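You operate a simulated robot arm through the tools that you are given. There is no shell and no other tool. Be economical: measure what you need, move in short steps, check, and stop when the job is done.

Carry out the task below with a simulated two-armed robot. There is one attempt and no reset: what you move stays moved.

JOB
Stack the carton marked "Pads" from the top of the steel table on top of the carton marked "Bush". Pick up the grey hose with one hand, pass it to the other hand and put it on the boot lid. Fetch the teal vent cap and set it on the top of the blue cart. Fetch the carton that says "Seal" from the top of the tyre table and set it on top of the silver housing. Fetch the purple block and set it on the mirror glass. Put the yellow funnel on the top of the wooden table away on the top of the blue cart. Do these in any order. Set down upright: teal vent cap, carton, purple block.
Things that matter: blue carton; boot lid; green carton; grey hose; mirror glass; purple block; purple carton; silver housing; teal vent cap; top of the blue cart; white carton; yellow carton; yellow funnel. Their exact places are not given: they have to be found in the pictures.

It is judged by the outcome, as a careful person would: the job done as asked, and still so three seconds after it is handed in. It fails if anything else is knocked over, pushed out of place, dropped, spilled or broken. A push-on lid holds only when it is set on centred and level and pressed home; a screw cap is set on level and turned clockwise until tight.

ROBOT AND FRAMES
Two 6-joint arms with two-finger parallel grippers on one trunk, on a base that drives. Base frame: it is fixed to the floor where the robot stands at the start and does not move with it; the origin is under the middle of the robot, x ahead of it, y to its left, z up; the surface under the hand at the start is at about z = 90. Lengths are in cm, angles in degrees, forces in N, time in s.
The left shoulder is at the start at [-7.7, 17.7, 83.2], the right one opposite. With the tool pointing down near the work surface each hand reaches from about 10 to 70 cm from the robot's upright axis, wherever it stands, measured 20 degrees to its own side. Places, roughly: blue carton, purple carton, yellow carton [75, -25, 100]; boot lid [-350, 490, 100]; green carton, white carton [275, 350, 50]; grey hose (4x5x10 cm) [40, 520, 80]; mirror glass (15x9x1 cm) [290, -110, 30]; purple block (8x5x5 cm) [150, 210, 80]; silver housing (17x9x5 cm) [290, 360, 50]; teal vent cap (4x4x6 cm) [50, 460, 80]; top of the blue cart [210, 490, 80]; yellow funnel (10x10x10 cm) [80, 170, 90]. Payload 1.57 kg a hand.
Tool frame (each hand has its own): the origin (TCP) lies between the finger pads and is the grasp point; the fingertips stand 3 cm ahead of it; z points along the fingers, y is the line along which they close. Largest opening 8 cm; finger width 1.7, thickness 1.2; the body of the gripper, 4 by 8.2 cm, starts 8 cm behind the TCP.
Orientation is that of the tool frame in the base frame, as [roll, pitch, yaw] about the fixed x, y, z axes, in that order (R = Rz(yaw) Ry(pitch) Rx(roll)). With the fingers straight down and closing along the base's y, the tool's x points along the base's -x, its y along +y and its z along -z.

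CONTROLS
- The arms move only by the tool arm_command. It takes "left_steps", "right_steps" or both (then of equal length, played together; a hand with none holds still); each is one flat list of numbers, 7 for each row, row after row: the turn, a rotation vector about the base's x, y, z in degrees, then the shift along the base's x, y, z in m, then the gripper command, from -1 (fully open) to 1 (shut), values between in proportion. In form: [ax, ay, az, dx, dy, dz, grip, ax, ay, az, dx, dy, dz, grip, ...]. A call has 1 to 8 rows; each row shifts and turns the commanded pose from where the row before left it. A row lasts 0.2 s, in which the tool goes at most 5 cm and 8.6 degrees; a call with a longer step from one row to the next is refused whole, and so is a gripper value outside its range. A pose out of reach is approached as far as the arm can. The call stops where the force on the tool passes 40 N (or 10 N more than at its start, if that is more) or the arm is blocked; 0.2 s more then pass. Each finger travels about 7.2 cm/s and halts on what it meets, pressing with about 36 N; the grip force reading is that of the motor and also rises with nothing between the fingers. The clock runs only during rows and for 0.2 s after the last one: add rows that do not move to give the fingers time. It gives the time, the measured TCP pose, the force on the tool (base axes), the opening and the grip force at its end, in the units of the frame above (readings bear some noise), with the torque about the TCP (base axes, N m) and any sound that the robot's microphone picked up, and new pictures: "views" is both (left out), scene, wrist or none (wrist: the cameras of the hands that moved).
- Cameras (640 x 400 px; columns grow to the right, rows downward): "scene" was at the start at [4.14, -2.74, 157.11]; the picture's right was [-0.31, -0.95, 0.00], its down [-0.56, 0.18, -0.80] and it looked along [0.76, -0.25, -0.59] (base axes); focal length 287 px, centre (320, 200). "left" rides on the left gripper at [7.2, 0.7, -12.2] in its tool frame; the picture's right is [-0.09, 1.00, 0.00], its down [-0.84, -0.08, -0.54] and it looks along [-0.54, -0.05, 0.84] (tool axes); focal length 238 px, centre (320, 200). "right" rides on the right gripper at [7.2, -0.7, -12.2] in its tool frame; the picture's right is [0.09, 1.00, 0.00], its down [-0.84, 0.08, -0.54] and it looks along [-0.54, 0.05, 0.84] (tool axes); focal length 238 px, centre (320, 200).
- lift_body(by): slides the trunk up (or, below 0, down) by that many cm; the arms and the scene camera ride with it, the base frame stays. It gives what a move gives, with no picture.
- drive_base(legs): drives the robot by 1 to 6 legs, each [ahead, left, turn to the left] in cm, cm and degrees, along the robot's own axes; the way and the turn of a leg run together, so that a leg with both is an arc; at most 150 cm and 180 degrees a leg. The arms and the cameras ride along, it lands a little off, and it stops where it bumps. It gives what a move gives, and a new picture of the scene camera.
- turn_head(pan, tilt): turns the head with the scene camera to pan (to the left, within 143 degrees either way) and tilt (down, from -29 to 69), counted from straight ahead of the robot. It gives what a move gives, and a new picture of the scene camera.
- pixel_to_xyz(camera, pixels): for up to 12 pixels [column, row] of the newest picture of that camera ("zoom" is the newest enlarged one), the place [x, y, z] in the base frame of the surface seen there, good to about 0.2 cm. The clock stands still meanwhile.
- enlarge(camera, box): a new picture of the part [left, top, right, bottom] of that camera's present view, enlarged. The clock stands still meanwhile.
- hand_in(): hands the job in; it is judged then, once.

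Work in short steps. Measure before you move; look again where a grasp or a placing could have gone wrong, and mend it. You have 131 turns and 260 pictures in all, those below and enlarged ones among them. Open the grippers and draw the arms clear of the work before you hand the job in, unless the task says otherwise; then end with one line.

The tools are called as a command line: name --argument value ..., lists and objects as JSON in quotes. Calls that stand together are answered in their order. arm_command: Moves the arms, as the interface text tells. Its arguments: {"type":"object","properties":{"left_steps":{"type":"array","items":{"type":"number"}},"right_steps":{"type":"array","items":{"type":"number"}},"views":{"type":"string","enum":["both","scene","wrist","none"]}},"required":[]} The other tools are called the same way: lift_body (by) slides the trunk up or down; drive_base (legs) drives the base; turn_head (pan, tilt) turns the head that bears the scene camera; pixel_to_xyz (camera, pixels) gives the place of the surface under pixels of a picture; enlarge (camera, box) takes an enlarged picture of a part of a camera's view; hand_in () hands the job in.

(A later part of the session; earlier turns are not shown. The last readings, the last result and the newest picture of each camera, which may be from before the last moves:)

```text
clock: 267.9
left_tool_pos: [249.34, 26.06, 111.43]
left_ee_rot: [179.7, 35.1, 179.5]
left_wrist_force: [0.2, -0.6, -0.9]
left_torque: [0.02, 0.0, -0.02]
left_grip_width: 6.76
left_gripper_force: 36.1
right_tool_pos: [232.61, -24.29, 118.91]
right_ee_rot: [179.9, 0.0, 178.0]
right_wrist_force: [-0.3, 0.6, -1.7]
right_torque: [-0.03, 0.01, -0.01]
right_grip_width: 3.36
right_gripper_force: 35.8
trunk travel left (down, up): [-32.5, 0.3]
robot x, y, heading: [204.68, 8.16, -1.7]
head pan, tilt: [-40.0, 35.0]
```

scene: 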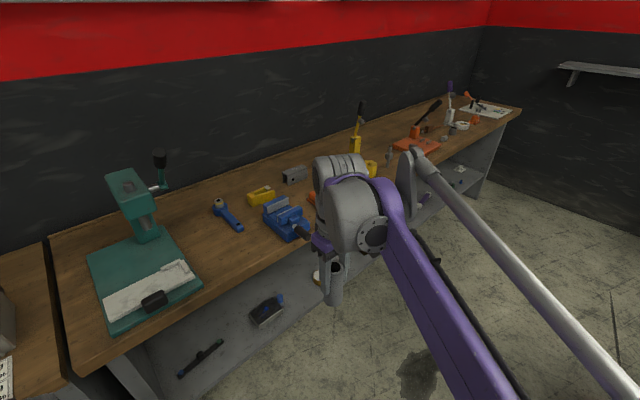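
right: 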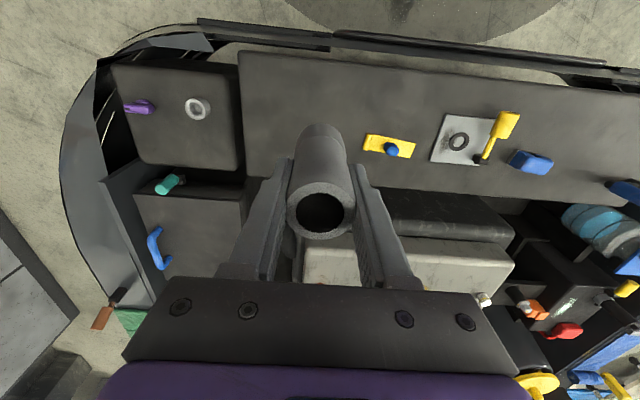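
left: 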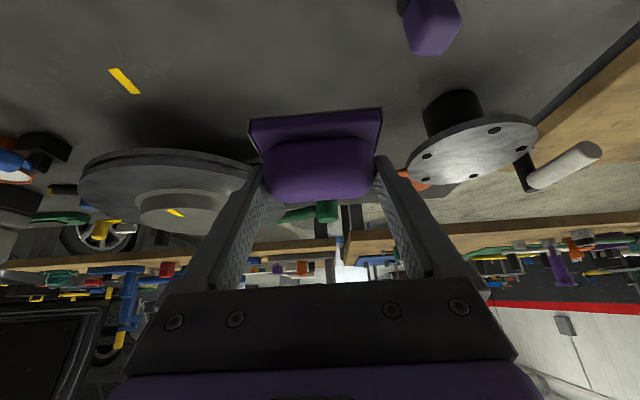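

Clear. I continue 134 cm right with heading correction and then look ahead-down.

drive_base --legs '[[0, 0, 1.7], [0, -134, 0]]'

turn_head --pan 10 --tilt 45

```text
clock: 280.2
left_tool_pos: [248.94, -106.0, 111.4]
left_ee_rot: [179.6, 35.0, -178.4]
left_wrist_force: [0.3, -1.1, -1.9]
left_torque: [-0.01, 0.05, -0.03]
left_grip_width: 6.73
left_gripper_force: 36.0
right_tool_pos: [233.8, -156.79, 119.01]
right_ee_rot: [180.0, 0.0, -179.8]
right_wrist_force: [0.8, -0.1, -1.8]
right_torque: [0.05, 0.02, -0.01]
right_grip_width: 3.36
right_gripper_force: 36.3
trunk travel left (down, up): [-32.5, 0.3]
robot x, y, heading: [204.39, -125.68, 0.4]
head pan, tilt: [-40.0, 35.0]
```

scene: 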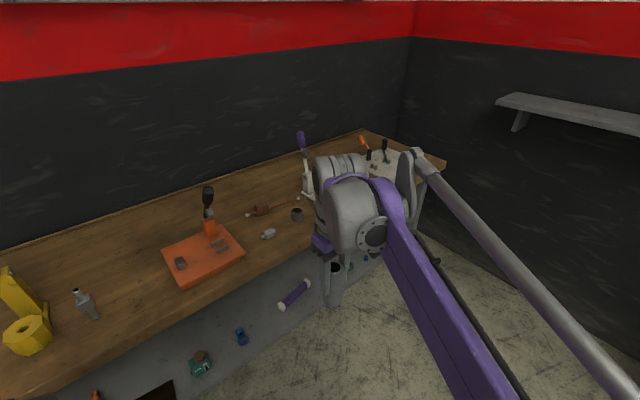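

```text
clock: 281.4
left_tool_pos: [248.84, -106.05, 111.41]
left_ee_rot: [179.7, 35.0, -178.4]
left_wrist_force: [0.2, 0.8, -0.7]
left_torque: [0.01, 0.01, 0.01]
left_grip_width: 6.78
left_gripper_force: 36.3
right_tool_pos: [233.85, -156.9, 119.0]
right_ee_rot: [-179.9, 0.0, -179.7]
right_wrist_force: [0.7, -0.5, -2.2]
right_torque: [-0.03, 0.02, -0.02]
right_grip_width: 3.39
right_gripper_force: 36.1
trunk travel left (down, up): [-32.5, 0.3]
robot x, y, heading: [204.84, -125.51, 0.2]
head pan, tilt: [10.0, 45.0]
```

scene: 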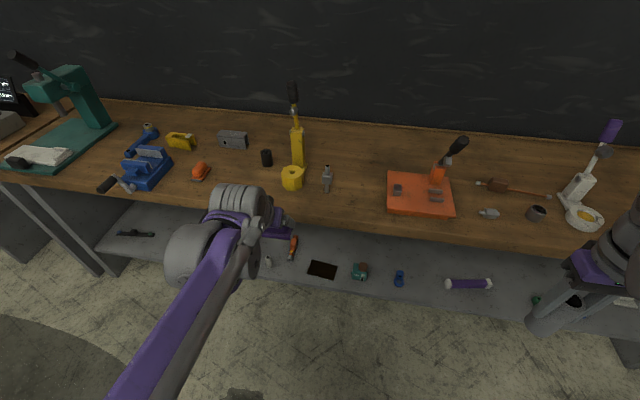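

I lower the trunk fully and drive 20 cm forward, then measure the mirror.

lift_body --by -32

drive_base --legs '[[19, 3, 0]]'

turn_head --pan 0 --tilt 50

```text
clock: 284.6
left_tool_pos: [248.82, -106.05, 79.42]
left_ee_rot: [179.7, 35.0, -178.4]
left_wrist_force: [-0.3, 1.0, -1.2]
left_torque: [-0.03, 0.02, 0.02]
left_grip_width: 6.75
left_gripper_force: 35.8
right_tool_pos: [233.88, -156.8, 86.99]
right_ee_rot: [179.9, 0.0, -179.8]
right_wrist_force: [1.1, 0.2, -1.8]
right_torque: [0.01, 0.04, 0.03]
right_grip_width: 3.38
right_gripper_force: 35.8
trunk travel left (down, up): [-0.5, 32.3]
robot x, y, heading: [204.73, -125.51, 0.5]
head pan, tilt: [10.0, 45.0]
```

```text
clock: 286.1
left_tool_pos: [267.79, -103.01, 79.38]
left_ee_rot: [179.7, 34.9, -178.5]
left_wrist_force: [-0.4, 0.0, -1.5]
left_torque: [0.03, 0.02, 0.03]
left_grip_width: 6.74
left_gripper_force: 36.0
right_tool_pos: [252.68, -153.68, 86.97]
right_ee_rot: [180.0, 0.1, -179.9]
right_wrist_force: [1.2, -0.3, -2.4]
right_torque: [0.02, 0.0, 0.02]
right_grip_width: 3.37
right_gripper_force: 35.5
trunk travel left (down, up): [-0.5, 32.3]
robot x, y, heading: [223.97, -122.46, 0.3]
head pan, tilt: [10.0, 45.0]
```

scene: 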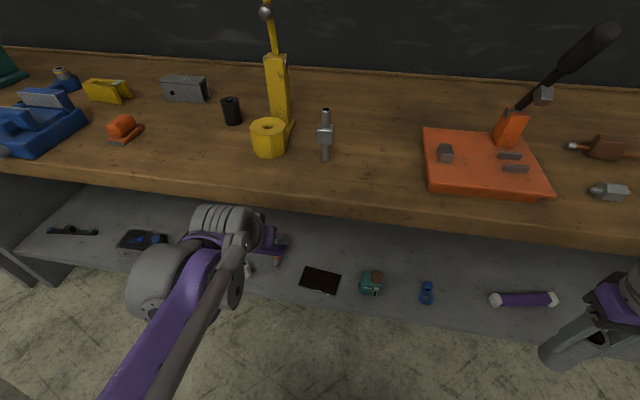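

```text
clock: 286.9
left_tool_pos: [267.81, -103.05, 79.51]
left_ee_rot: [179.7, 35.0, -178.5]
left_wrist_force: [-0.5, 0.4, -1.5]
left_torque: [0.0, 0.0, -0.02]
left_grip_width: 6.79
left_gripper_force: 36.0
right_tool_pos: [252.66, -153.84, 87.07]
right_ee_rot: [-180.0, 0.0, -179.8]
right_wrist_force: [-0.6, 0.1, -1.4]
right_torque: [0.01, 0.02, -0.02]
right_grip_width: 3.37
right_gripper_force: 36.1
trunk travel left (down, up): [-0.5, 32.3]
robot x, y, heading: [223.87, -122.57, 0.1]
head pan, tilt: [0.0, 50.0]
```

scene: 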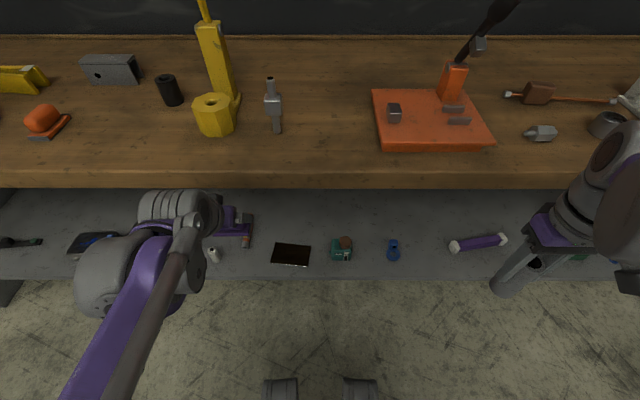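

enlarge --camera "scene" --box '[240, 220, 370, 290]'

pixel_to_xyz --camera "scene" --pixels '[[277, 244], [310, 247], [307, 264], [272, 260], [291, 254], [247, 240], [337, 248], [340, 257], [290, 275], [300, 180], [300, 186], [214, 255]]'

```text
4.92 times, centred on (305, 255) of scene
```

zoom: 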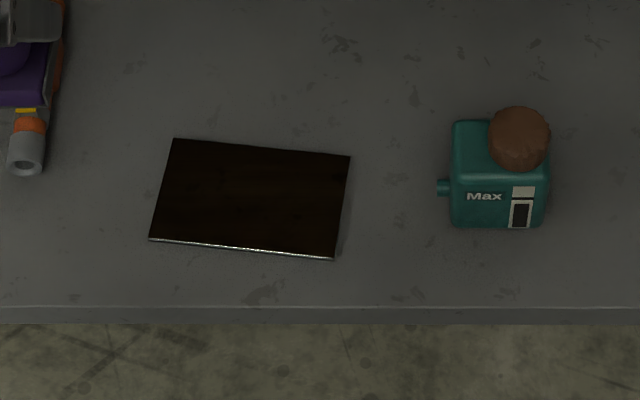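

```text
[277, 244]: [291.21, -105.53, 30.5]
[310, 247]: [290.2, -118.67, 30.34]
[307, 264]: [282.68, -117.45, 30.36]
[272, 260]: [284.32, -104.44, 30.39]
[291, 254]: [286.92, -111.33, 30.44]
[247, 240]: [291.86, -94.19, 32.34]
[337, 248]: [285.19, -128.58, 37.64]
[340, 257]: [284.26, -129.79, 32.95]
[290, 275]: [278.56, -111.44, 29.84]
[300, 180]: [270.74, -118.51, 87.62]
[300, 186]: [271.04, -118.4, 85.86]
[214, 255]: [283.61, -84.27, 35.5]
```

Bench front edge is x=270.7 with underside ≈85; mirror centre (287,-111.4), yaw ≈-6°. I lower the hand in front of the bench to z≈46, aligning y and yaw.

arm_command --left_steps '[0, 0, -0.8, -0.012, -0.0105, -0.04, 1, 0, 0, -0.8, -0.012, -0.0105, -0.042, 1, 0, 0, -0.8, -0.012, -0.0105, -0.042, 1, 0, 0, -0.8, 0, -0.0105, -0.042, 1, 0, 0, -0.8, 0, -0.0105, -0.042, 1, 0, 0, -0.8, 0, -0.0105, -0.042, 1, 0, 0, -0.8, 0, -0.0105, -0.042, 1, 0, 0, -0.8, 0, -0.0105, -0.042, 1]' --views "both"

```text
clock: 288.7
left_tool_pos: [264.03, -111.51, 45.93]
left_ee_rot: [179.7, 35.1, 175.1]
left_wrist_force: [0.1, 0.1, -0.8]
left_torque: [-0.01, 0.02, -0.02]
left_grip_width: 6.76
left_gripper_force: 36.4
right_tool_pos: [252.83, -153.91, 87.06]
right_ee_rot: [179.9, 0.0, -179.9]
right_wrist_force: [0.0, -0.4, -1.9]
right_torque: [0.02, -0.02, 0.0]
right_grip_width: 3.39
right_gripper_force: 35.8
trunk travel left (down, up): [-0.5, 32.3]
robot x, y, heading: [223.7, -122.48, 0.1]
head pan, tilt: [0.0, 50.0]
```

scene: 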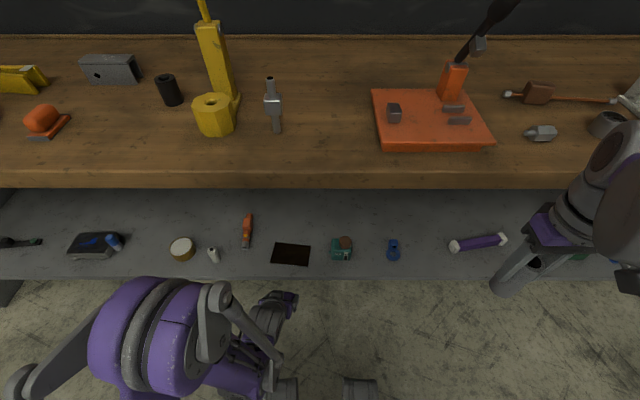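
left: 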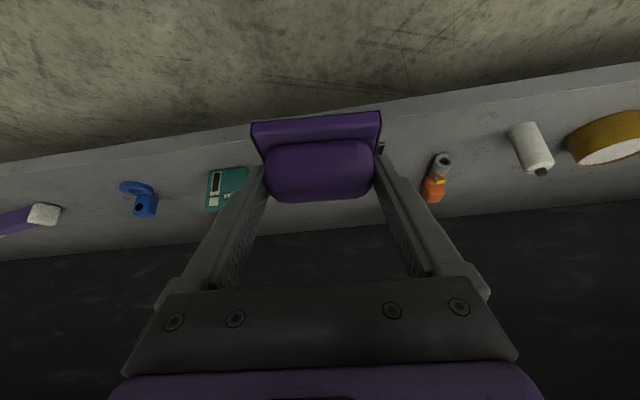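

I move forward under the bench 22 cm at this height.

arm_command --left_steps '[0, 0, 0, 0.044, 0, 0, 1, 0, 0, 0, 0.044, 0, 0, 1, 0, 0, 0, 0.044, 0, 0, 1, 0, 0, 0, 0.044, 0, 0, 1, 0, 0, 0, 0.044, 0, 0, 1, 0, 0, 0, 0, 0, 0, 1]' --views "both"

```text
clock: 290.1
left_tool_pos: [285.96, -111.25, 46.0]
left_ee_rot: [179.7, 35.0, 175.1]
left_wrist_force: [-0.4, -0.1, -0.6]
left_torque: [0.02, 0.03, -0.01]
left_grip_width: 6.76
left_gripper_force: 36.2
right_tool_pos: [252.78, -153.75, 87.05]
right_ee_rot: [-179.9, 0.0, -179.9]
right_wrist_force: [0.6, 1.1, -0.5]
right_torque: [0.01, -0.01, -0.02]
right_grip_width: 3.37
right_gripper_force: 36.1
trunk travel left (down, up): [-0.5, 32.3]
robot x, y, heading: [223.35, -122.19, 0.2]
head pan, tilt: [0.0, 50.0]
```

scene: 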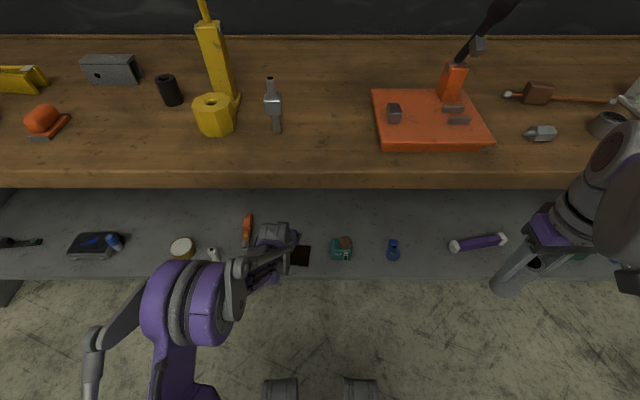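
left: 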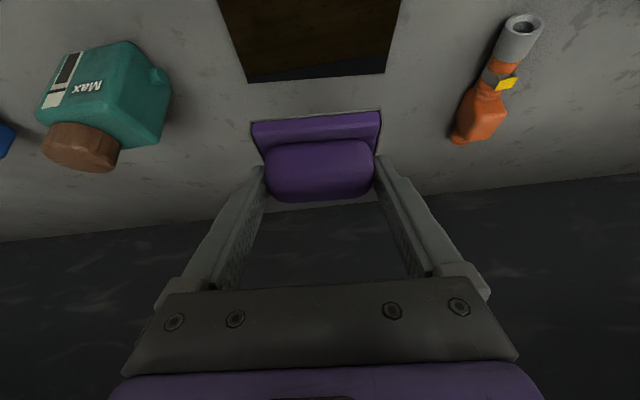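

Aligned with the mirror. I lower 9.8 cm.

arm_command --left_steps '[0, 0, 0, 0.0005, 0, -0.035, 1, 0, 0, 0, 0, 0, -0.035, 1, 0, 0, 0, 0, 0, -0.02, 1, 0, 0, 0, 0, 0, -0.008, 1, 0, 0, 0, 0, 0, 0, 1]' --views "both"

enlarge --camera "scene" --box '[230, 210, 350, 300]'

```text
clock: 291.3
left_tool_pos: [286.25, -111.31, 36.28]
left_ee_rot: [179.8, 35.0, 175.0]
left_wrist_force: [-0.4, 0.5, -2.7]
left_torque: [0.0, -0.02, -0.01]
left_grip_width: 6.77
left_gripper_force: 35.7
right_tool_pos: [252.64, -153.74, 86.85]
right_ee_rot: [180.0, 0.1, -179.9]
right_wrist_force: [0.6, -0.1, -1.6]
right_torque: [-0.04, 0.0, -0.03]
right_grip_width: 3.35
right_gripper_force: 35.9
trunk travel left (down, up): [-0.5, 32.3]
robot x, y, heading: [223.91, -122.29, 0.1]
head pan, tilt: [0.0, 50.0]
```

scene: 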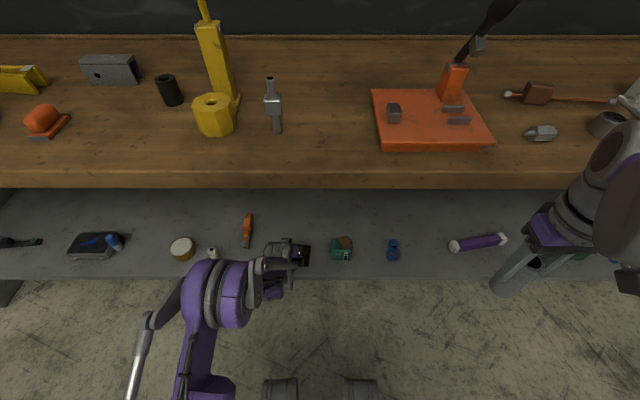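
left: 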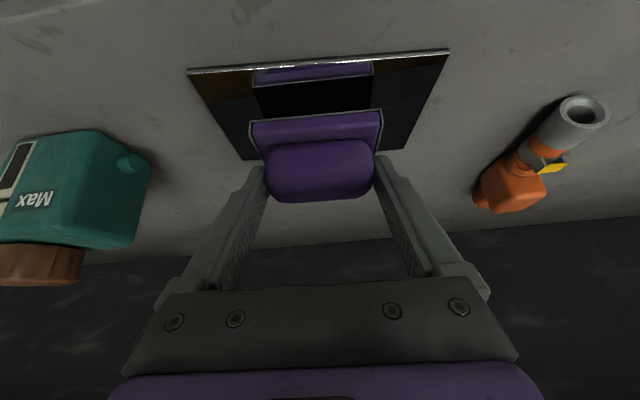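

```text
4.44 times, centred on (290, 255) of scene
```

zoom: 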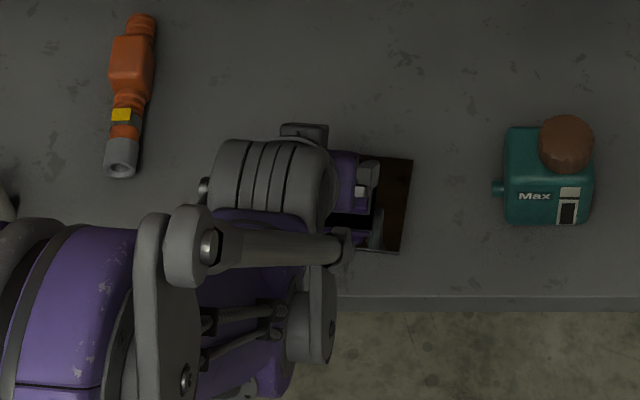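

Block hovers 1.3 cm above the glass, centred. I lower gently to contact.

arm_command --left_steps '[0, 0, 0, 0, 0, -0.005, 1, 0, 0, 0, 0, 0, -0.004, 1, 0, 0, 0, 0, 0, -0.002, 1, 0, 0, 0, 0, 0, 0, 1]' --views "none"

```text
clock: 292.3
left_tool_pos: [286.23, -111.4, 35.05]
left_ee_rot: [179.7, 35.0, 175.0]
left_wrist_force: [-0.5, 0.3, -0.2]
left_torque: [-0.01, 0.02, -0.02]
left_grip_width: 6.74
left_gripper_force: 35.9
right_tool_pos: [252.8, -153.87, 86.88]
right_ee_rot: [-179.9, 0.0, -179.9]
right_wrist_force: [0.2, -0.5, -1.2]
right_torque: [0.0, 0.05, -0.02]
right_grip_width: 3.4
right_gripper_force: 36.4
trunk travel left (down, up): [-0.5, 32.3]
robot x, y, heading: [224.18, -122.4, -0.0]
head pan, tilt: [0.0, 50.0]
```

arm_command --left_steps '[0, 0, 0, 0, 0, -0.001, 1, 0, 0, 0, 0, 0, -0.001, 1, 0, 0, 0, 0, 0, 0, 1]' --views "wrist"

```text
clock: 293.1
left_tool_pos: [286.27, -111.37, 34.99]
left_ee_rot: [179.7, 35.1, 175.2]
left_wrist_force: [0.5, 0.2, 5.9]
left_torque: [-0.24, -0.13, 0.05]
left_grip_width: 6.75
left_gripper_force: 36.0
right_tool_pos: [252.69, -153.81, 87.05]
right_ee_rot: [-180.0, 0.0, -179.9]
right_wrist_force: [0.7, 0.1, -1.8]
right_torque: [0.0, -0.02, 0.0]
right_grip_width: 3.4
right_gripper_force: 35.9
trunk travel left (down, up): [-0.5, 32.3]
robot x, y, heading: [223.92, -122.62, 0.1]
head pan, tilt: [0.0, 50.0]
```

left: 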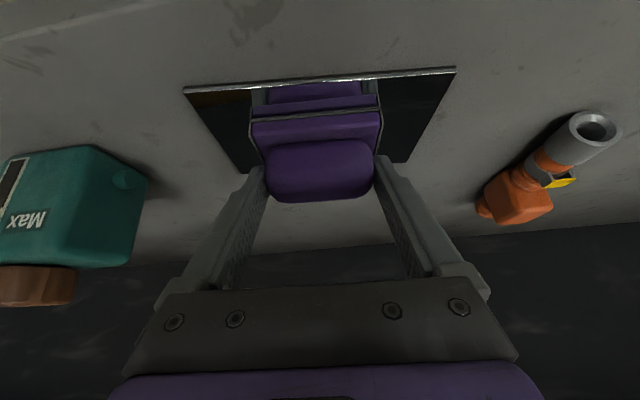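

Touching. I open fully and withdraw along the tool axis.

arm_command --left_steps '[0, 0, 0, 0, 0, 0, 0.3, 0, 0, 0, 0, 0, 0, -0.4, 0, 0, 0, 0, 0, 0, -1, 0, 0, 0, 0, 0, 0, -1, 0, 0, 0, -0.008, 0.0007, 0.0115, -1, 0, 0, 0, -0.017, 0.0015, 0.0246, -1, 0, 0, 0, -0.025, 0.002, 0.03, -1, 0, 0, 0, 0, 0, 0, -1]' --views "both"

enlarge --camera "left" --box '[180, 0, 480, 180]'

```text
clock: 294.9
left_tool_pos: [281.3, -111.01, 41.76]
left_ee_rot: [179.8, 35.0, 175.1]
left_wrist_force: [0.6, -0.3, 0.2]
left_torque: [-0.01, -0.01, 0.01]
left_grip_width: 8.01
left_gripper_force: 0.1
right_tool_pos: [252.74, -153.85, 87.09]
right_ee_rot: [-180.0, -0.1, -179.9]
right_wrist_force: [0.1, 0.0, -1.5]
right_torque: [-0.01, -0.04, -0.01]
right_grip_width: 3.38
right_gripper_force: 36.3
trunk travel left (down, up): [-0.5, 32.3]
robot x, y, heading: [223.56, -122.42, 0.1]
head pan, tilt: [0.0, 50.0]
```

scene: 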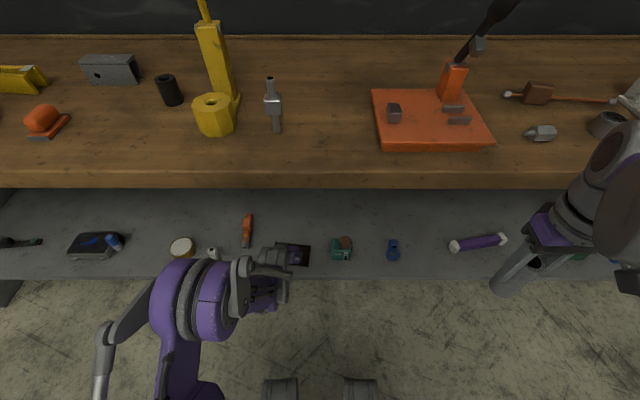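
left: 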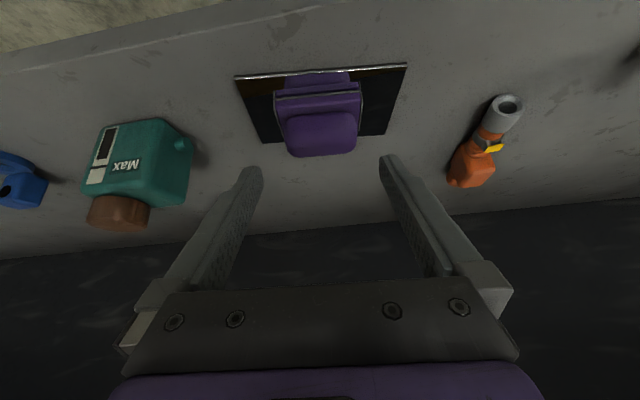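

```text
2.13 times, centred on (330, 90) of left
```

zoom: 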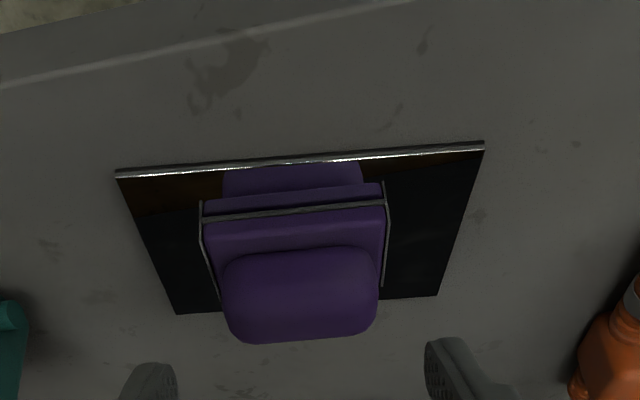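

Block sits upright on the mirror. I draw the hand out of the shelf, back off, and raise the trunk.

arm_command --left_steps '[0, 0, 0, -0.04, 0, 0.005, -1, 0, 0, 0, -0.045, 0, 0.005, -1, 0, 0, 0, -0.045, 0, 0.005, -1, 0, 0, 0, -0.045, 0, 0, -1, 0, 0, 0, -0.03, 0, 0, -1]' --views "none"

drive_base --legs '[[-20, 0, 0]]'

lift_body --by 32

arm_command --left_steps '[0, 7, 0, 0, 0, 0.04, -1, 0, 7, 0, 0, 0, 0.045, -1, 0, 7, 0, 0, 0, 0.045, -1, 0, 7, 0, 0, 0, 0.045, -1, 0, 7, 0, 0, 0, 0.045, -1, 0, 0, 5, 0, 0, 0.045, -1, 0, 0, 0, 0, 0, 0.04, -1]' --views "scene"

```text
clock: 296.1
left_tool_pos: [262.93, -111.49, 45.18]
left_ee_rot: [179.7, 34.9, 175.1]
left_wrist_force: [0.1, 0.7, -0.2]
left_torque: [0.03, -0.02, 0.03]
left_grip_width: 8.0
left_gripper_force: 0.0
left hand out of reach, approached as far as the arm can: row 4, 5
right_tool_pos: [252.84, -153.87, 87.08]
right_ee_rot: [-180.0, 0.0, -179.9]
right_wrist_force: [0.4, -0.1, -2.1]
right_torque: [0.0, 0.02, 0.0]
right_grip_width: 3.39
right_gripper_force: 35.8
trunk travel left (down, up): [-0.5, 32.3]
robot x, y, heading: [223.55, -122.53, 0.1]
head pan, tilt: [0.0, 50.0]
```

```text
clock: 297.7
left_tool_pos: [242.92, -111.56, 45.18]
left_ee_rot: [179.7, 34.9, 175.2]
left_wrist_force: [-0.5, -1.0, 1.1]
left_torque: [0.03, -0.01, -0.01]
left_grip_width: 8.04
left_gripper_force: 0.1
right_tool_pos: [232.77, -153.7, 87.08]
right_ee_rot: [-180.0, 0.0, -179.7]
right_wrist_force: [-0.5, -0.1, -1.7]
right_torque: [0.01, -0.02, 0.01]
right_grip_width: 3.4
right_gripper_force: 36.7
trunk travel left (down, up): [-0.5, 32.3]
robot x, y, heading: [203.98, -122.17, 0.4]
head pan, tilt: [0.0, 50.0]
```

scene: 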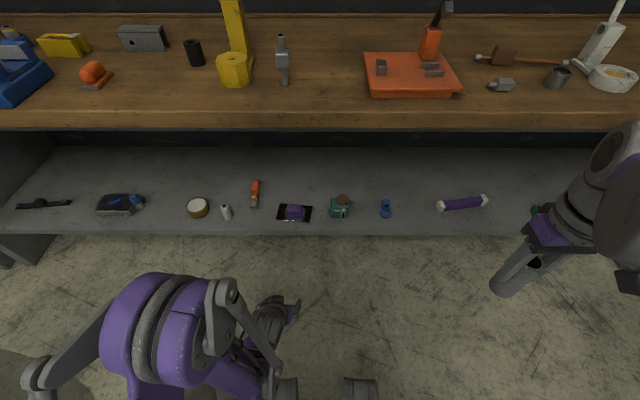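

```text
clock: 300.8
left_tool_pos: [251.47, -111.42, 83.77]
left_ee_rot: [178.8, 42.2, 174.7]
left_wrist_force: [0.1, -0.2, 1.0]
left_torque: [0.03, -0.04, 0.01]
left_grip_width: 8.01
left_gripper_force: 0.0
right_tool_pos: [232.89, -153.68, 118.9]
right_ee_rot: [180.0, 0.0, -179.8]
right_wrist_force: [0.8, 0.1, -1.5]
right_torque: [0.0, 0.01, 0.04]
right_grip_width: 3.4
right_gripper_force: 36.4
trunk travel left (down, up): [-32.5, 0.3]
robot x, y, heading: [203.76, -122.46, 0.2]
head pan, tilt: [0.0, 50.0]
```

```text
clock: 302.4
left_tool_pos: [251.7, -111.84, 114.06]
left_ee_rot: [-178.1, 7.2, -179.0]
left_wrist_force: [-0.5, -1.0, 0.0]
left_torque: [0.0, 0.02, -0.01]
left_grip_width: 8.01
left_gripper_force: 0.1
right_tool_pos: [232.81, -153.79, 118.95]
right_ee_rot: [180.0, -0.1, -179.8]
right_wrist_force: [0.3, 0.2, -1.5]
right_torque: [-0.04, 0.02, 0.04]
right_grip_width: 3.36
right_gripper_force: 35.5
trunk travel left (down, up): [-32.5, 0.3]
robot x, y, heading: [203.6, -122.58, 0.5]
head pan, tilt: [0.0, 50.0]
```

scene: 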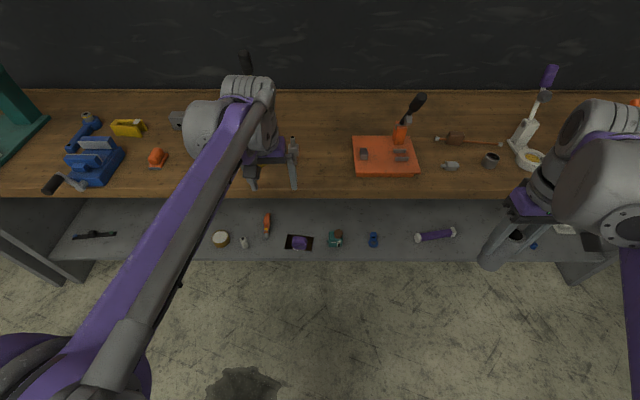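

Now the hose: drive back up the aisle to y≈350.

drive_base --legs '[[0, 118, -0.4], [0, 118, 0], [0, 118, 0], [0, 118, 0]]'

turn_head --pan 143 --tilt 15

```text
clock: 343.7
left_tool_pos: [247.75, 361.27, 114.05]
left_ee_rot: [-178.1, 7.3, -178.6]
left_wrist_force: [-0.1, -0.1, 0.3]
left_torque: [0.03, -0.02, -0.03]
left_grip_width: 8.02
left_gripper_force: 0.0
right_tool_pos: [229.25, 319.17, 119.02]
right_ee_rot: [-179.9, 0.0, -179.4]
right_wrist_force: [-0.2, -0.2, -1.3]
right_torque: [0.01, -0.03, 0.01]
right_grip_width: 3.37
right_gripper_force: 36.0
trunk travel left (down, up): [-32.5, 0.3]
robot x, y, heading: [200.25, 350.18, 0.8]
head pan, tilt: [0.0, 50.0]
```

scene: 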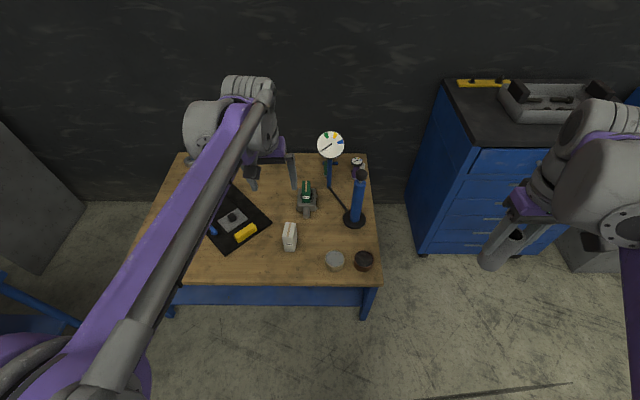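

```text
clock: 346.0
left_tool_pos: [247.82, 361.43, 113.99]
left_ee_rot: [-178.0, 7.3, -178.6]
left_wrist_force: [0.3, -1.1, 0.0]
left_torque: [0.0, 0.02, -0.01]
left_grip_width: 8.0
left_gripper_force: 0.0
right_tool_pos: [229.18, 319.17, 119.05]
right_ee_rot: [-180.0, 0.0, -179.4]
right_wrist_force: [0.8, 0.6, -2.4]
right_torque: [-0.01, -0.01, 0.01]
right_grip_width: 3.35
right_gripper_force: 35.4
trunk travel left (down, up): [-32.5, 0.3]
robot x, y, heading: [200.22, 350.28, 0.8]
head pan, tilt: [143.0, 15.0]
```

scene: 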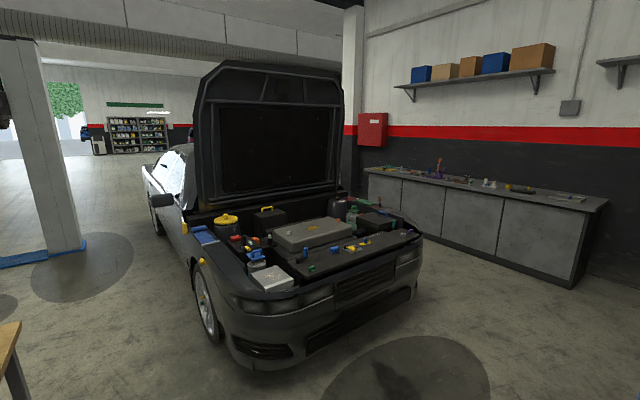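

pixel_to_xyz --camera "scene" --pixels '[[85, 243], [20, 262], [155, 200], [150, 232], [120, 230], [130, 210], [60, 200], [148, 180], [100, 300], [215, 335]]'

enlarge --camera "scene" --box '[0, 100, 220, 300]'

```text
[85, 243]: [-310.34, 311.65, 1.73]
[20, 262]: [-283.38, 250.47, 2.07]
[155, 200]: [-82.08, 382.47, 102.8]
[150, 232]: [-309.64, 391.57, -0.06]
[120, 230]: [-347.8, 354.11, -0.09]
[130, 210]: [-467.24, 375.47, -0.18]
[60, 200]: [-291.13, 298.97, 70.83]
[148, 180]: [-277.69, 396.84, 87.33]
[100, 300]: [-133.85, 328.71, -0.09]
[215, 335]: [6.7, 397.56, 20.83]
```

```text
2.00 times, centred on (110, 200) of scene
```

zoom: 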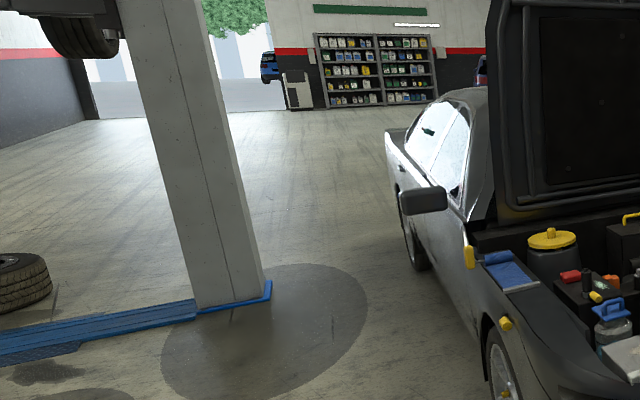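

Cap, funnel and others done; pillar (y≤312) and car (y≥397) leave a passage. I do the hose handover here in the open: left hand moves left and starts turning (yaw +90°), right hand brings the hose to the middle.

arm_command --left_steps '[0, 7.2, 0, -0.02, 0.02, 0.005, -1, 0, 0, 8.2, -0.02, 0.015, 0.005, -1, 0, 0, 8.2, -0.02, 0.015, 0.005, -1, 0, 0, 8.2, -0.02, 0.015, 0.005, -1, 0, 0, 8.2, -0.02, 0.015, 0.005, -1, 0, 0, 8.2, 0, 0.015, 0, -1, 0, 0, 8.2, 0, 0.01, 0, -1, 0, 0, 8.2, 0, 0, 0, -1]' --right_steps '[0, 0, 0, 0.01, 0.02, 0.005, 1, 0, 0, 0, 0.01, 0.03, 0.005, 1, 0, 0, 0, 0.01, 0.03, 0.005, 1, 0, 0, 0, 0.01, 0.03, 0.005, 1, 0, 0, 0, 0.01, 0.03, 0.005, 1, 0, 0, 0, 0.01, 0.03, 0, 1, 0, 0, 0, 0, 0.03, 0, 1, 0, 0, 0, 0, 0.02, 0, 1]' --views "none"

arm_command --left_steps '[0, 0, 8.2, 0, 0, 0, -1, 0, 0, 8.2, 0, 0, 0, -1, 0, 0, 8.2, 0, 0, 0, -1, 0, 0, 8.2, 0, 0, 0, -1, -8.2, 0, 0, 0, 0, 0, -1, -8.2, 0, 0, 0, 0, 0, -1, -8.2, 0, 0, 0, 0, 0, -1, -8.2, 0, 0, 0, 0, 0, -1]' --views "none"

turn_head --pan 0 --tilt 50

```text
clock: 347.8
left_tool_pos: [237.8, 371.84, 116.49]
left_ee_rot: [-178.2, 0.2, -121.0]
left_wrist_force: [0.0, -0.3, -0.3]
left_torque: [-0.02, -0.02, 0.01]
left_grip_width: 8.02
left_gripper_force: 0.2
right_tool_pos: [235.2, 341.29, 121.42]
right_ee_rot: [-180.0, 0.0, -179.4]
right_wrist_force: [-0.3, -0.4, -1.3]
right_torque: [0.01, -0.02, -0.01]
right_grip_width: 3.37
right_gripper_force: 36.1
trunk travel left (down, up): [-32.5, 0.3]
robot x, y, heading: [200.17, 350.18, 1.0]
head pan, tilt: [143.0, 15.0]
```

```text
clock: 349.6
left_tool_pos: [237.87, 371.97, 116.54]
left_ee_rot: [-179.3, -32.8, -88.1]
left_wrist_force: [0.1, 0.2, -0.9]
left_torque: [-0.01, -0.01, 0.01]
left_grip_width: 7.99
left_gripper_force: 0.1
right_tool_pos: [235.22, 341.35, 121.46]
right_ee_rot: [-180.0, 0.0, -179.5]
right_wrist_force: [-0.3, 0.3, -1.9]
right_torque: [-0.02, 0.02, -0.01]
right_grip_width: 3.38
right_gripper_force: 36.1
trunk travel left (down, up): [-32.5, 0.3]
robot x, y, heading: [199.65, 350.09, 0.8]
head pan, tilt: [143.0, 15.0]
```

```text
clock: 351.9
left_tool_pos: [237.68, 371.85, 116.57]
left_ee_rot: [-179.4, -32.6, -88.1]
left_wrist_force: [-0.6, -0.2, -0.4]
left_torque: [0.03, 0.03, -0.02]
left_grip_width: 8.0
left_gripper_force: 0.1
right_tool_pos: [235.22, 341.27, 121.3]
right_ee_rot: [180.0, -0.1, -179.5]
right_wrist_force: [-0.4, 0.0, -0.8]
right_torque: [-0.01, -0.01, -0.03]
right_grip_width: 3.38
right_gripper_force: 35.9
trunk travel left (down, up): [-32.5, 0.3]
robot x, y, heading: [199.84, 350.12, 0.8]
head pan, tilt: [0.0, 50.0]
```

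scene: 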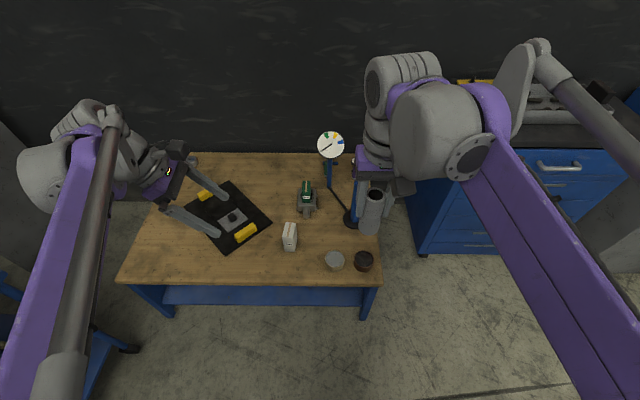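

The left hand can take this pose. I finish the tilt to ~65° and move to 12 cm beside the hose's free lower end (axis 235.2, 341.3; free z 114–118).

arm_command --left_steps '[-8.2, 0, 0, -0.005, -0.02, 0.01, -1, -8.2, 0, 0, -0.005, -0.02, 0.01, -1, -8.2, 0, 0, -0.005, -0.03, 0.01, -1, -8.2, 0, 0, -0.005, -0.035, 0.01, -1, 0, 0, 0, -0.005, -0.04, 0.008, -1, 0, 0, 0, 0, -0.04, 0, -1, 0, 0, 0, 0, 0, 0, -1]' --views "both"

```text
clock: 353.5
left_tool_pos: [235.34, 353.3, 121.17]
left_ee_rot: [178.1, -65.5, -86.0]
left_wrist_force: [-0.2, 0.5, 0.9]
left_torque: [0.02, -0.05, -0.02]
left_grip_width: 7.99
left_gripper_force: 0.1
right_tool_pos: [235.17, 341.32, 121.48]
right_ee_rot: [-180.0, -0.1, -179.3]
right_wrist_force: [0.5, 0.6, -1.7]
right_torque: [-0.01, 0.0, -0.01]
right_grip_width: 3.38
right_gripper_force: 36.1
trunk travel left (down, up): [-32.5, 0.3]
robot x, y, heading: [200.32, 350.19, 0.7]
head pan, tilt: [0.0, 50.0]
```

scene: 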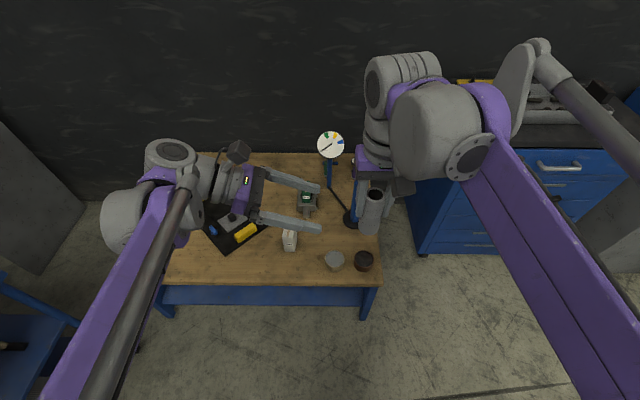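
left: 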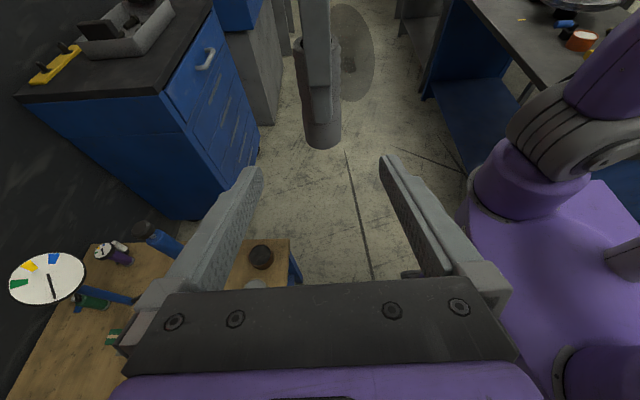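

Hose hangs centred between the open fingers (bottom at (322,148)). I advance 12 cm and close the left hand.

arm_command --left_steps '[0, 0, 0, 0, -0.03, -0.0128, -1, 0, 0, 0, 0, -0.03, -0.0128, -1, 0, 0, 0, 0, -0.03, -0.0128, -1, 0, 0, 0, 0, -0.03, -0.0128, -1, 0, 0, 0, 0, 0, 0, -1]' --views "both"

enlarge --camera "scene" --box '[290, 130, 450, 250]'

```text
clock: 354.7
left_tool_pos: [235.17, 341.29, 116.07]
left_ee_rot: [178.2, -65.6, -86.2]
left_wrist_force: [-0.3, -0.4, 0.5]
left_torque: [0.01, -0.04, -0.01]
left_grip_width: 8.01
left_gripper_force: 0.1
right_tool_pos: [235.3, 341.3, 121.31]
right_ee_rot: [179.9, 0.0, -179.5]
right_wrist_force: [0.4, -0.4, -1.6]
right_torque: [0.01, 0.0, 0.01]
right_grip_width: 3.38
right_gripper_force: 36.0
trunk travel left (down, up): [-32.5, 0.3]
robot x, y, heading: [199.94, 350.31, 0.7]
head pan, tilt: [0.0, 50.0]
```

scene: 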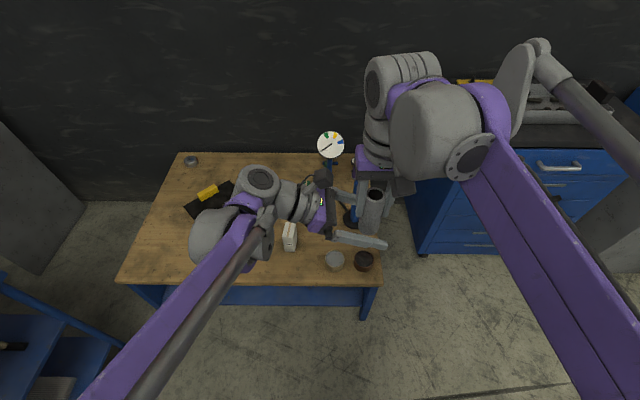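
left: 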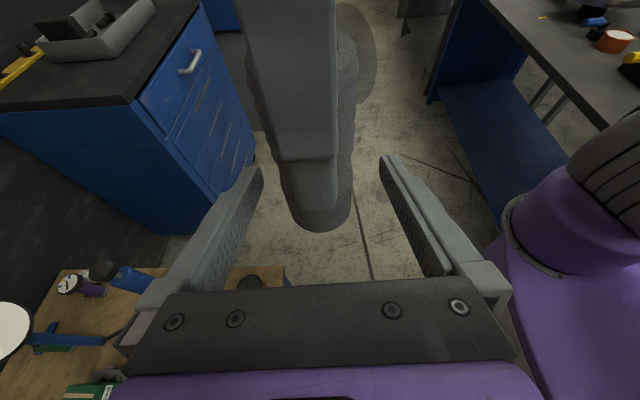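

```text
3.33 times, centred on (370, 190) of scene
```

zoom: 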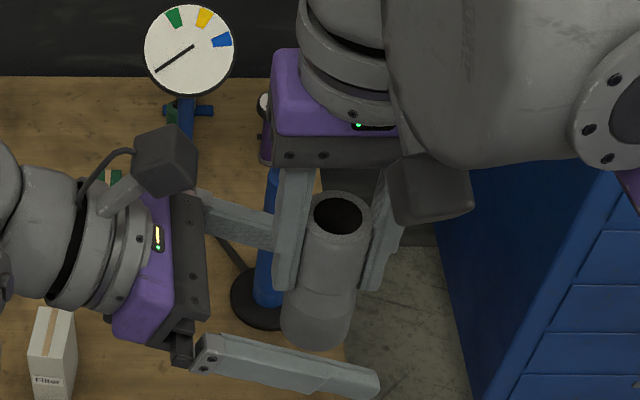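

The left fingers straddle the lower end. I close the left hand, keeping the right one shut.

arm_command --left_steps '[0, 0, 0, 0, 0, 0, -0.2, 0, 0, 0, 0, 0, 0, 0.3, 0, 0, 0, 0, 0, 0, 1, 0, 0, 0, 0, 0, 0, 1, 0, 0, 0, 0, 0, 0, 1]' --views "both"

```text
clock: 355.9
left_tool_pos: [235.34, 341.3, 116.16]
left_ee_rot: [178.3, -65.4, -86.1]
left_wrist_force: [10.9, -3.3, -3.2]
left_torque: [0.09, -0.19, 0.43]
left_grip_width: 3.97
left_gripper_force: 35.6
right_tool_pos: [235.11, 341.24, 121.46]
right_ee_rot: [180.0, -0.1, -179.5]
right_wrist_force: [-11.2, 3.8, 2.5]
right_torque: [0.19, 0.79, -0.45]
right_grip_width: 3.37
right_gripper_force: 35.9
trunk travel left (down, up): [-32.5, 0.3]
robot x, y, heading: [199.94, 349.9, 0.6]
head pan, tilt: [0.0, 50.0]
```

scene: 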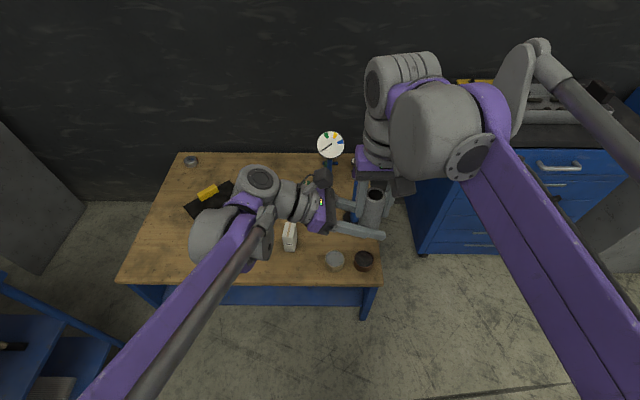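
left: 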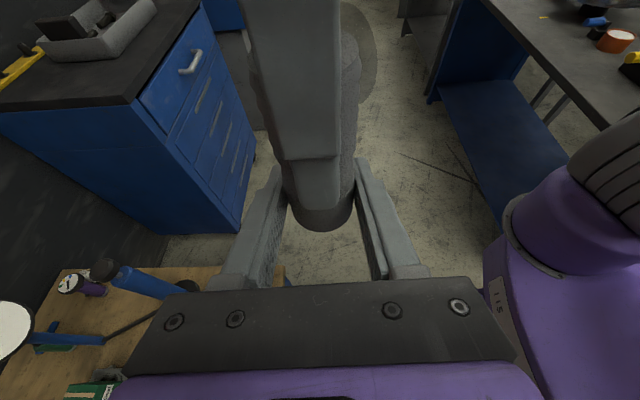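

Both hands hold. The right hand opens to 6 cm and rises clear.

arm_command --right_steps '[0, 0, 0, 0, 0, 0, 0.4, 0, 0, 0, 0, 0, 0, -0.1, 0, 0, 0, 0, 0, 0, -0.4, 0, 0, 0, 0, 0, 0.02, -0.4, 0, 0, 0, 0, 0, 0.04, -0.4, 0, 0, 0, 0, 0, 0.045, -0.4, 0, 0, 0, -0.02, -0.03, 0.03, -0.4, 0, 0, 0, -0.02, -0.045, 0, -0.4]' --views "both"

```text
clock: 357.7
left_tool_pos: [235.14, 341.4, 115.99]
left_ee_rot: [178.3, -65.4, -86.2]
left_wrist_force: [-1.0, -1.0, 0.2]
left_torque: [-0.02, -0.01, 0.04]
left_grip_width: 3.96
left_gripper_force: 35.8
right_tool_pos: [231.35, 333.62, 135.12]
right_ee_rot: [180.0, 0.0, -179.5]
right_wrist_force: [0.1, -0.1, 0.6]
right_torque: [0.02, -0.02, 0.03]
right_grip_width: 5.61
right_gripper_force: 0.0
trunk travel left (down, up): [-32.5, 0.3]
robot x, y, heading: [200.11, 349.93, 0.7]
head pan, tilt: [0.0, 50.0]
```

scene: 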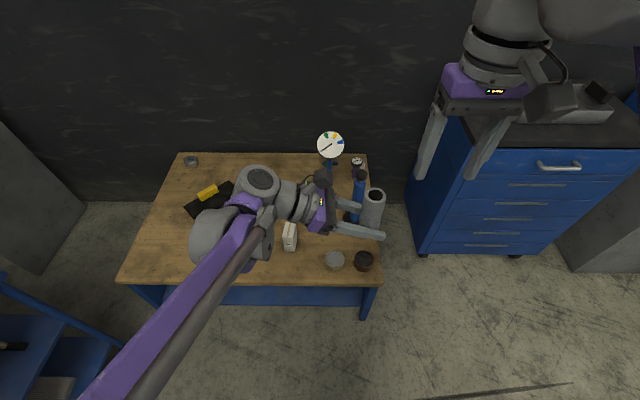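
right: 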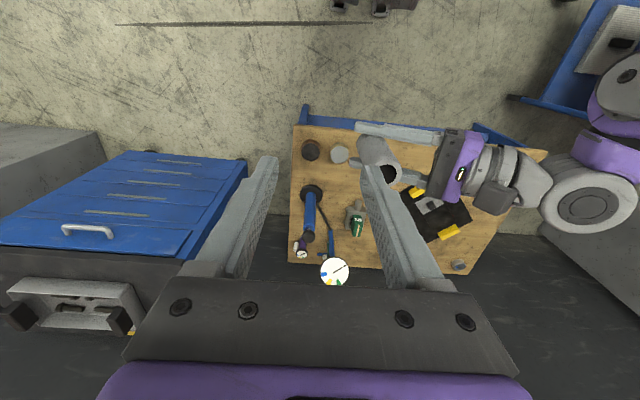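

Handover complete: left holds the hose alone. I keep heading 0 and reverse past the car (mirror at (-82,382), pillar y≤312), then look at the rear.

drive_base --legs '[[-150, -7, -0.7], [-75, 0, 0], [-75, -15, 0], [-60, 20, 0]]'

turn_head --pan 140 --tilt 25

```text
refused: leg 1 is longer than a leg can be; nothing moved
```

```text
clock: 359.9
left_tool_pos: [235.31, 341.3, 116.01]
left_ee_rot: [178.2, -65.4, -86.1]
left_wrist_force: [0.8, -0.3, 0.1]
left_torque: [0.03, 0.0, -0.01]
left_grip_width: 3.92
left_gripper_force: 35.9
right_tool_pos: [231.49, 333.64, 135.2]
right_ee_rot: [180.0, 0.1, -179.4]
right_wrist_force: [0.2, 0.1, 0.1]
right_torque: [-0.06, -0.03, 0.0]
right_grip_width: 5.61
right_gripper_force: 0.0
trunk travel left (down, up): [-32.5, 0.3]
robot x, y, heading: [199.82, 350.43, 0.8]
head pan, tilt: [140.0, 25.0]
```

scene: 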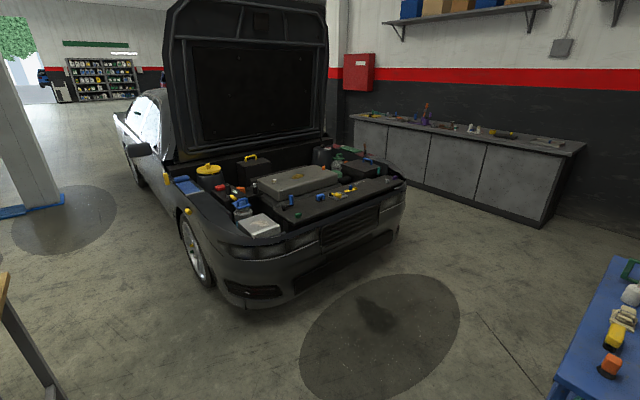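

The first leg was just over length; I split it.

drive_base --legs '[[-140, -5, -0.7], [-90, -2, 0], [-75, -15, 0], [-60, 20, 0]]'

turn_head --pan 135 --tilt 20

```text
clock: 378.1
left_tool_pos: [-129.38, 336.11, 116.13]
left_ee_rot: [178.1, -65.6, -86.4]
left_wrist_force: [0.0, 0.5, -0.7]
left_torque: [-0.03, 0.0, -0.01]
left_grip_width: 3.69
left_gripper_force: 35.8
right_tool_pos: [-133.17, 328.54, 135.21]
right_ee_rot: [179.9, 0.0, -179.7]
right_wrist_force: [-0.9, 0.2, 0.4]
right_torque: [0.02, -0.03, 0.03]
right_grip_width: 5.6
right_gripper_force: 0.1
trunk travel left (down, up): [-32.5, 0.3]
robot x, y, heading: [-164.17, 345.16, 0.3]
head pan, tilt: [140.0, 25.0]
```

scene: 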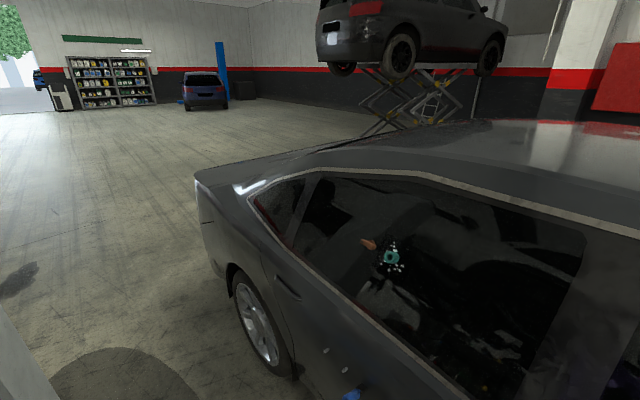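

```text
clock: 378.7
left_tool_pos: [-129.38, 336.08, 116.11]
left_ee_rot: [178.2, -65.4, -86.4]
left_wrist_force: [-0.4, 0.8, 0.0]
left_torque: [-0.02, -0.01, -0.04]
left_grip_width: 3.71
left_gripper_force: 36.3
right_tool_pos: [-133.09, 328.62, 135.18]
right_ee_rot: [-179.9, -0.1, -179.7]
right_wrist_force: [-0.5, 0.5, 0.5]
right_torque: [0.0, 0.02, 0.01]
right_grip_width: 5.56
right_gripper_force: 0.1
trunk travel left (down, up): [-32.5, 0.3]
robot x, y, heading: [-164.67, 345.08, 0.5]
head pan, tilt: [135.0, 20.0]
```

scene: 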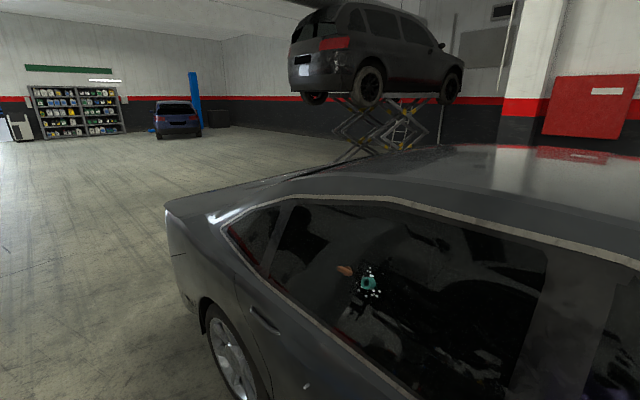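

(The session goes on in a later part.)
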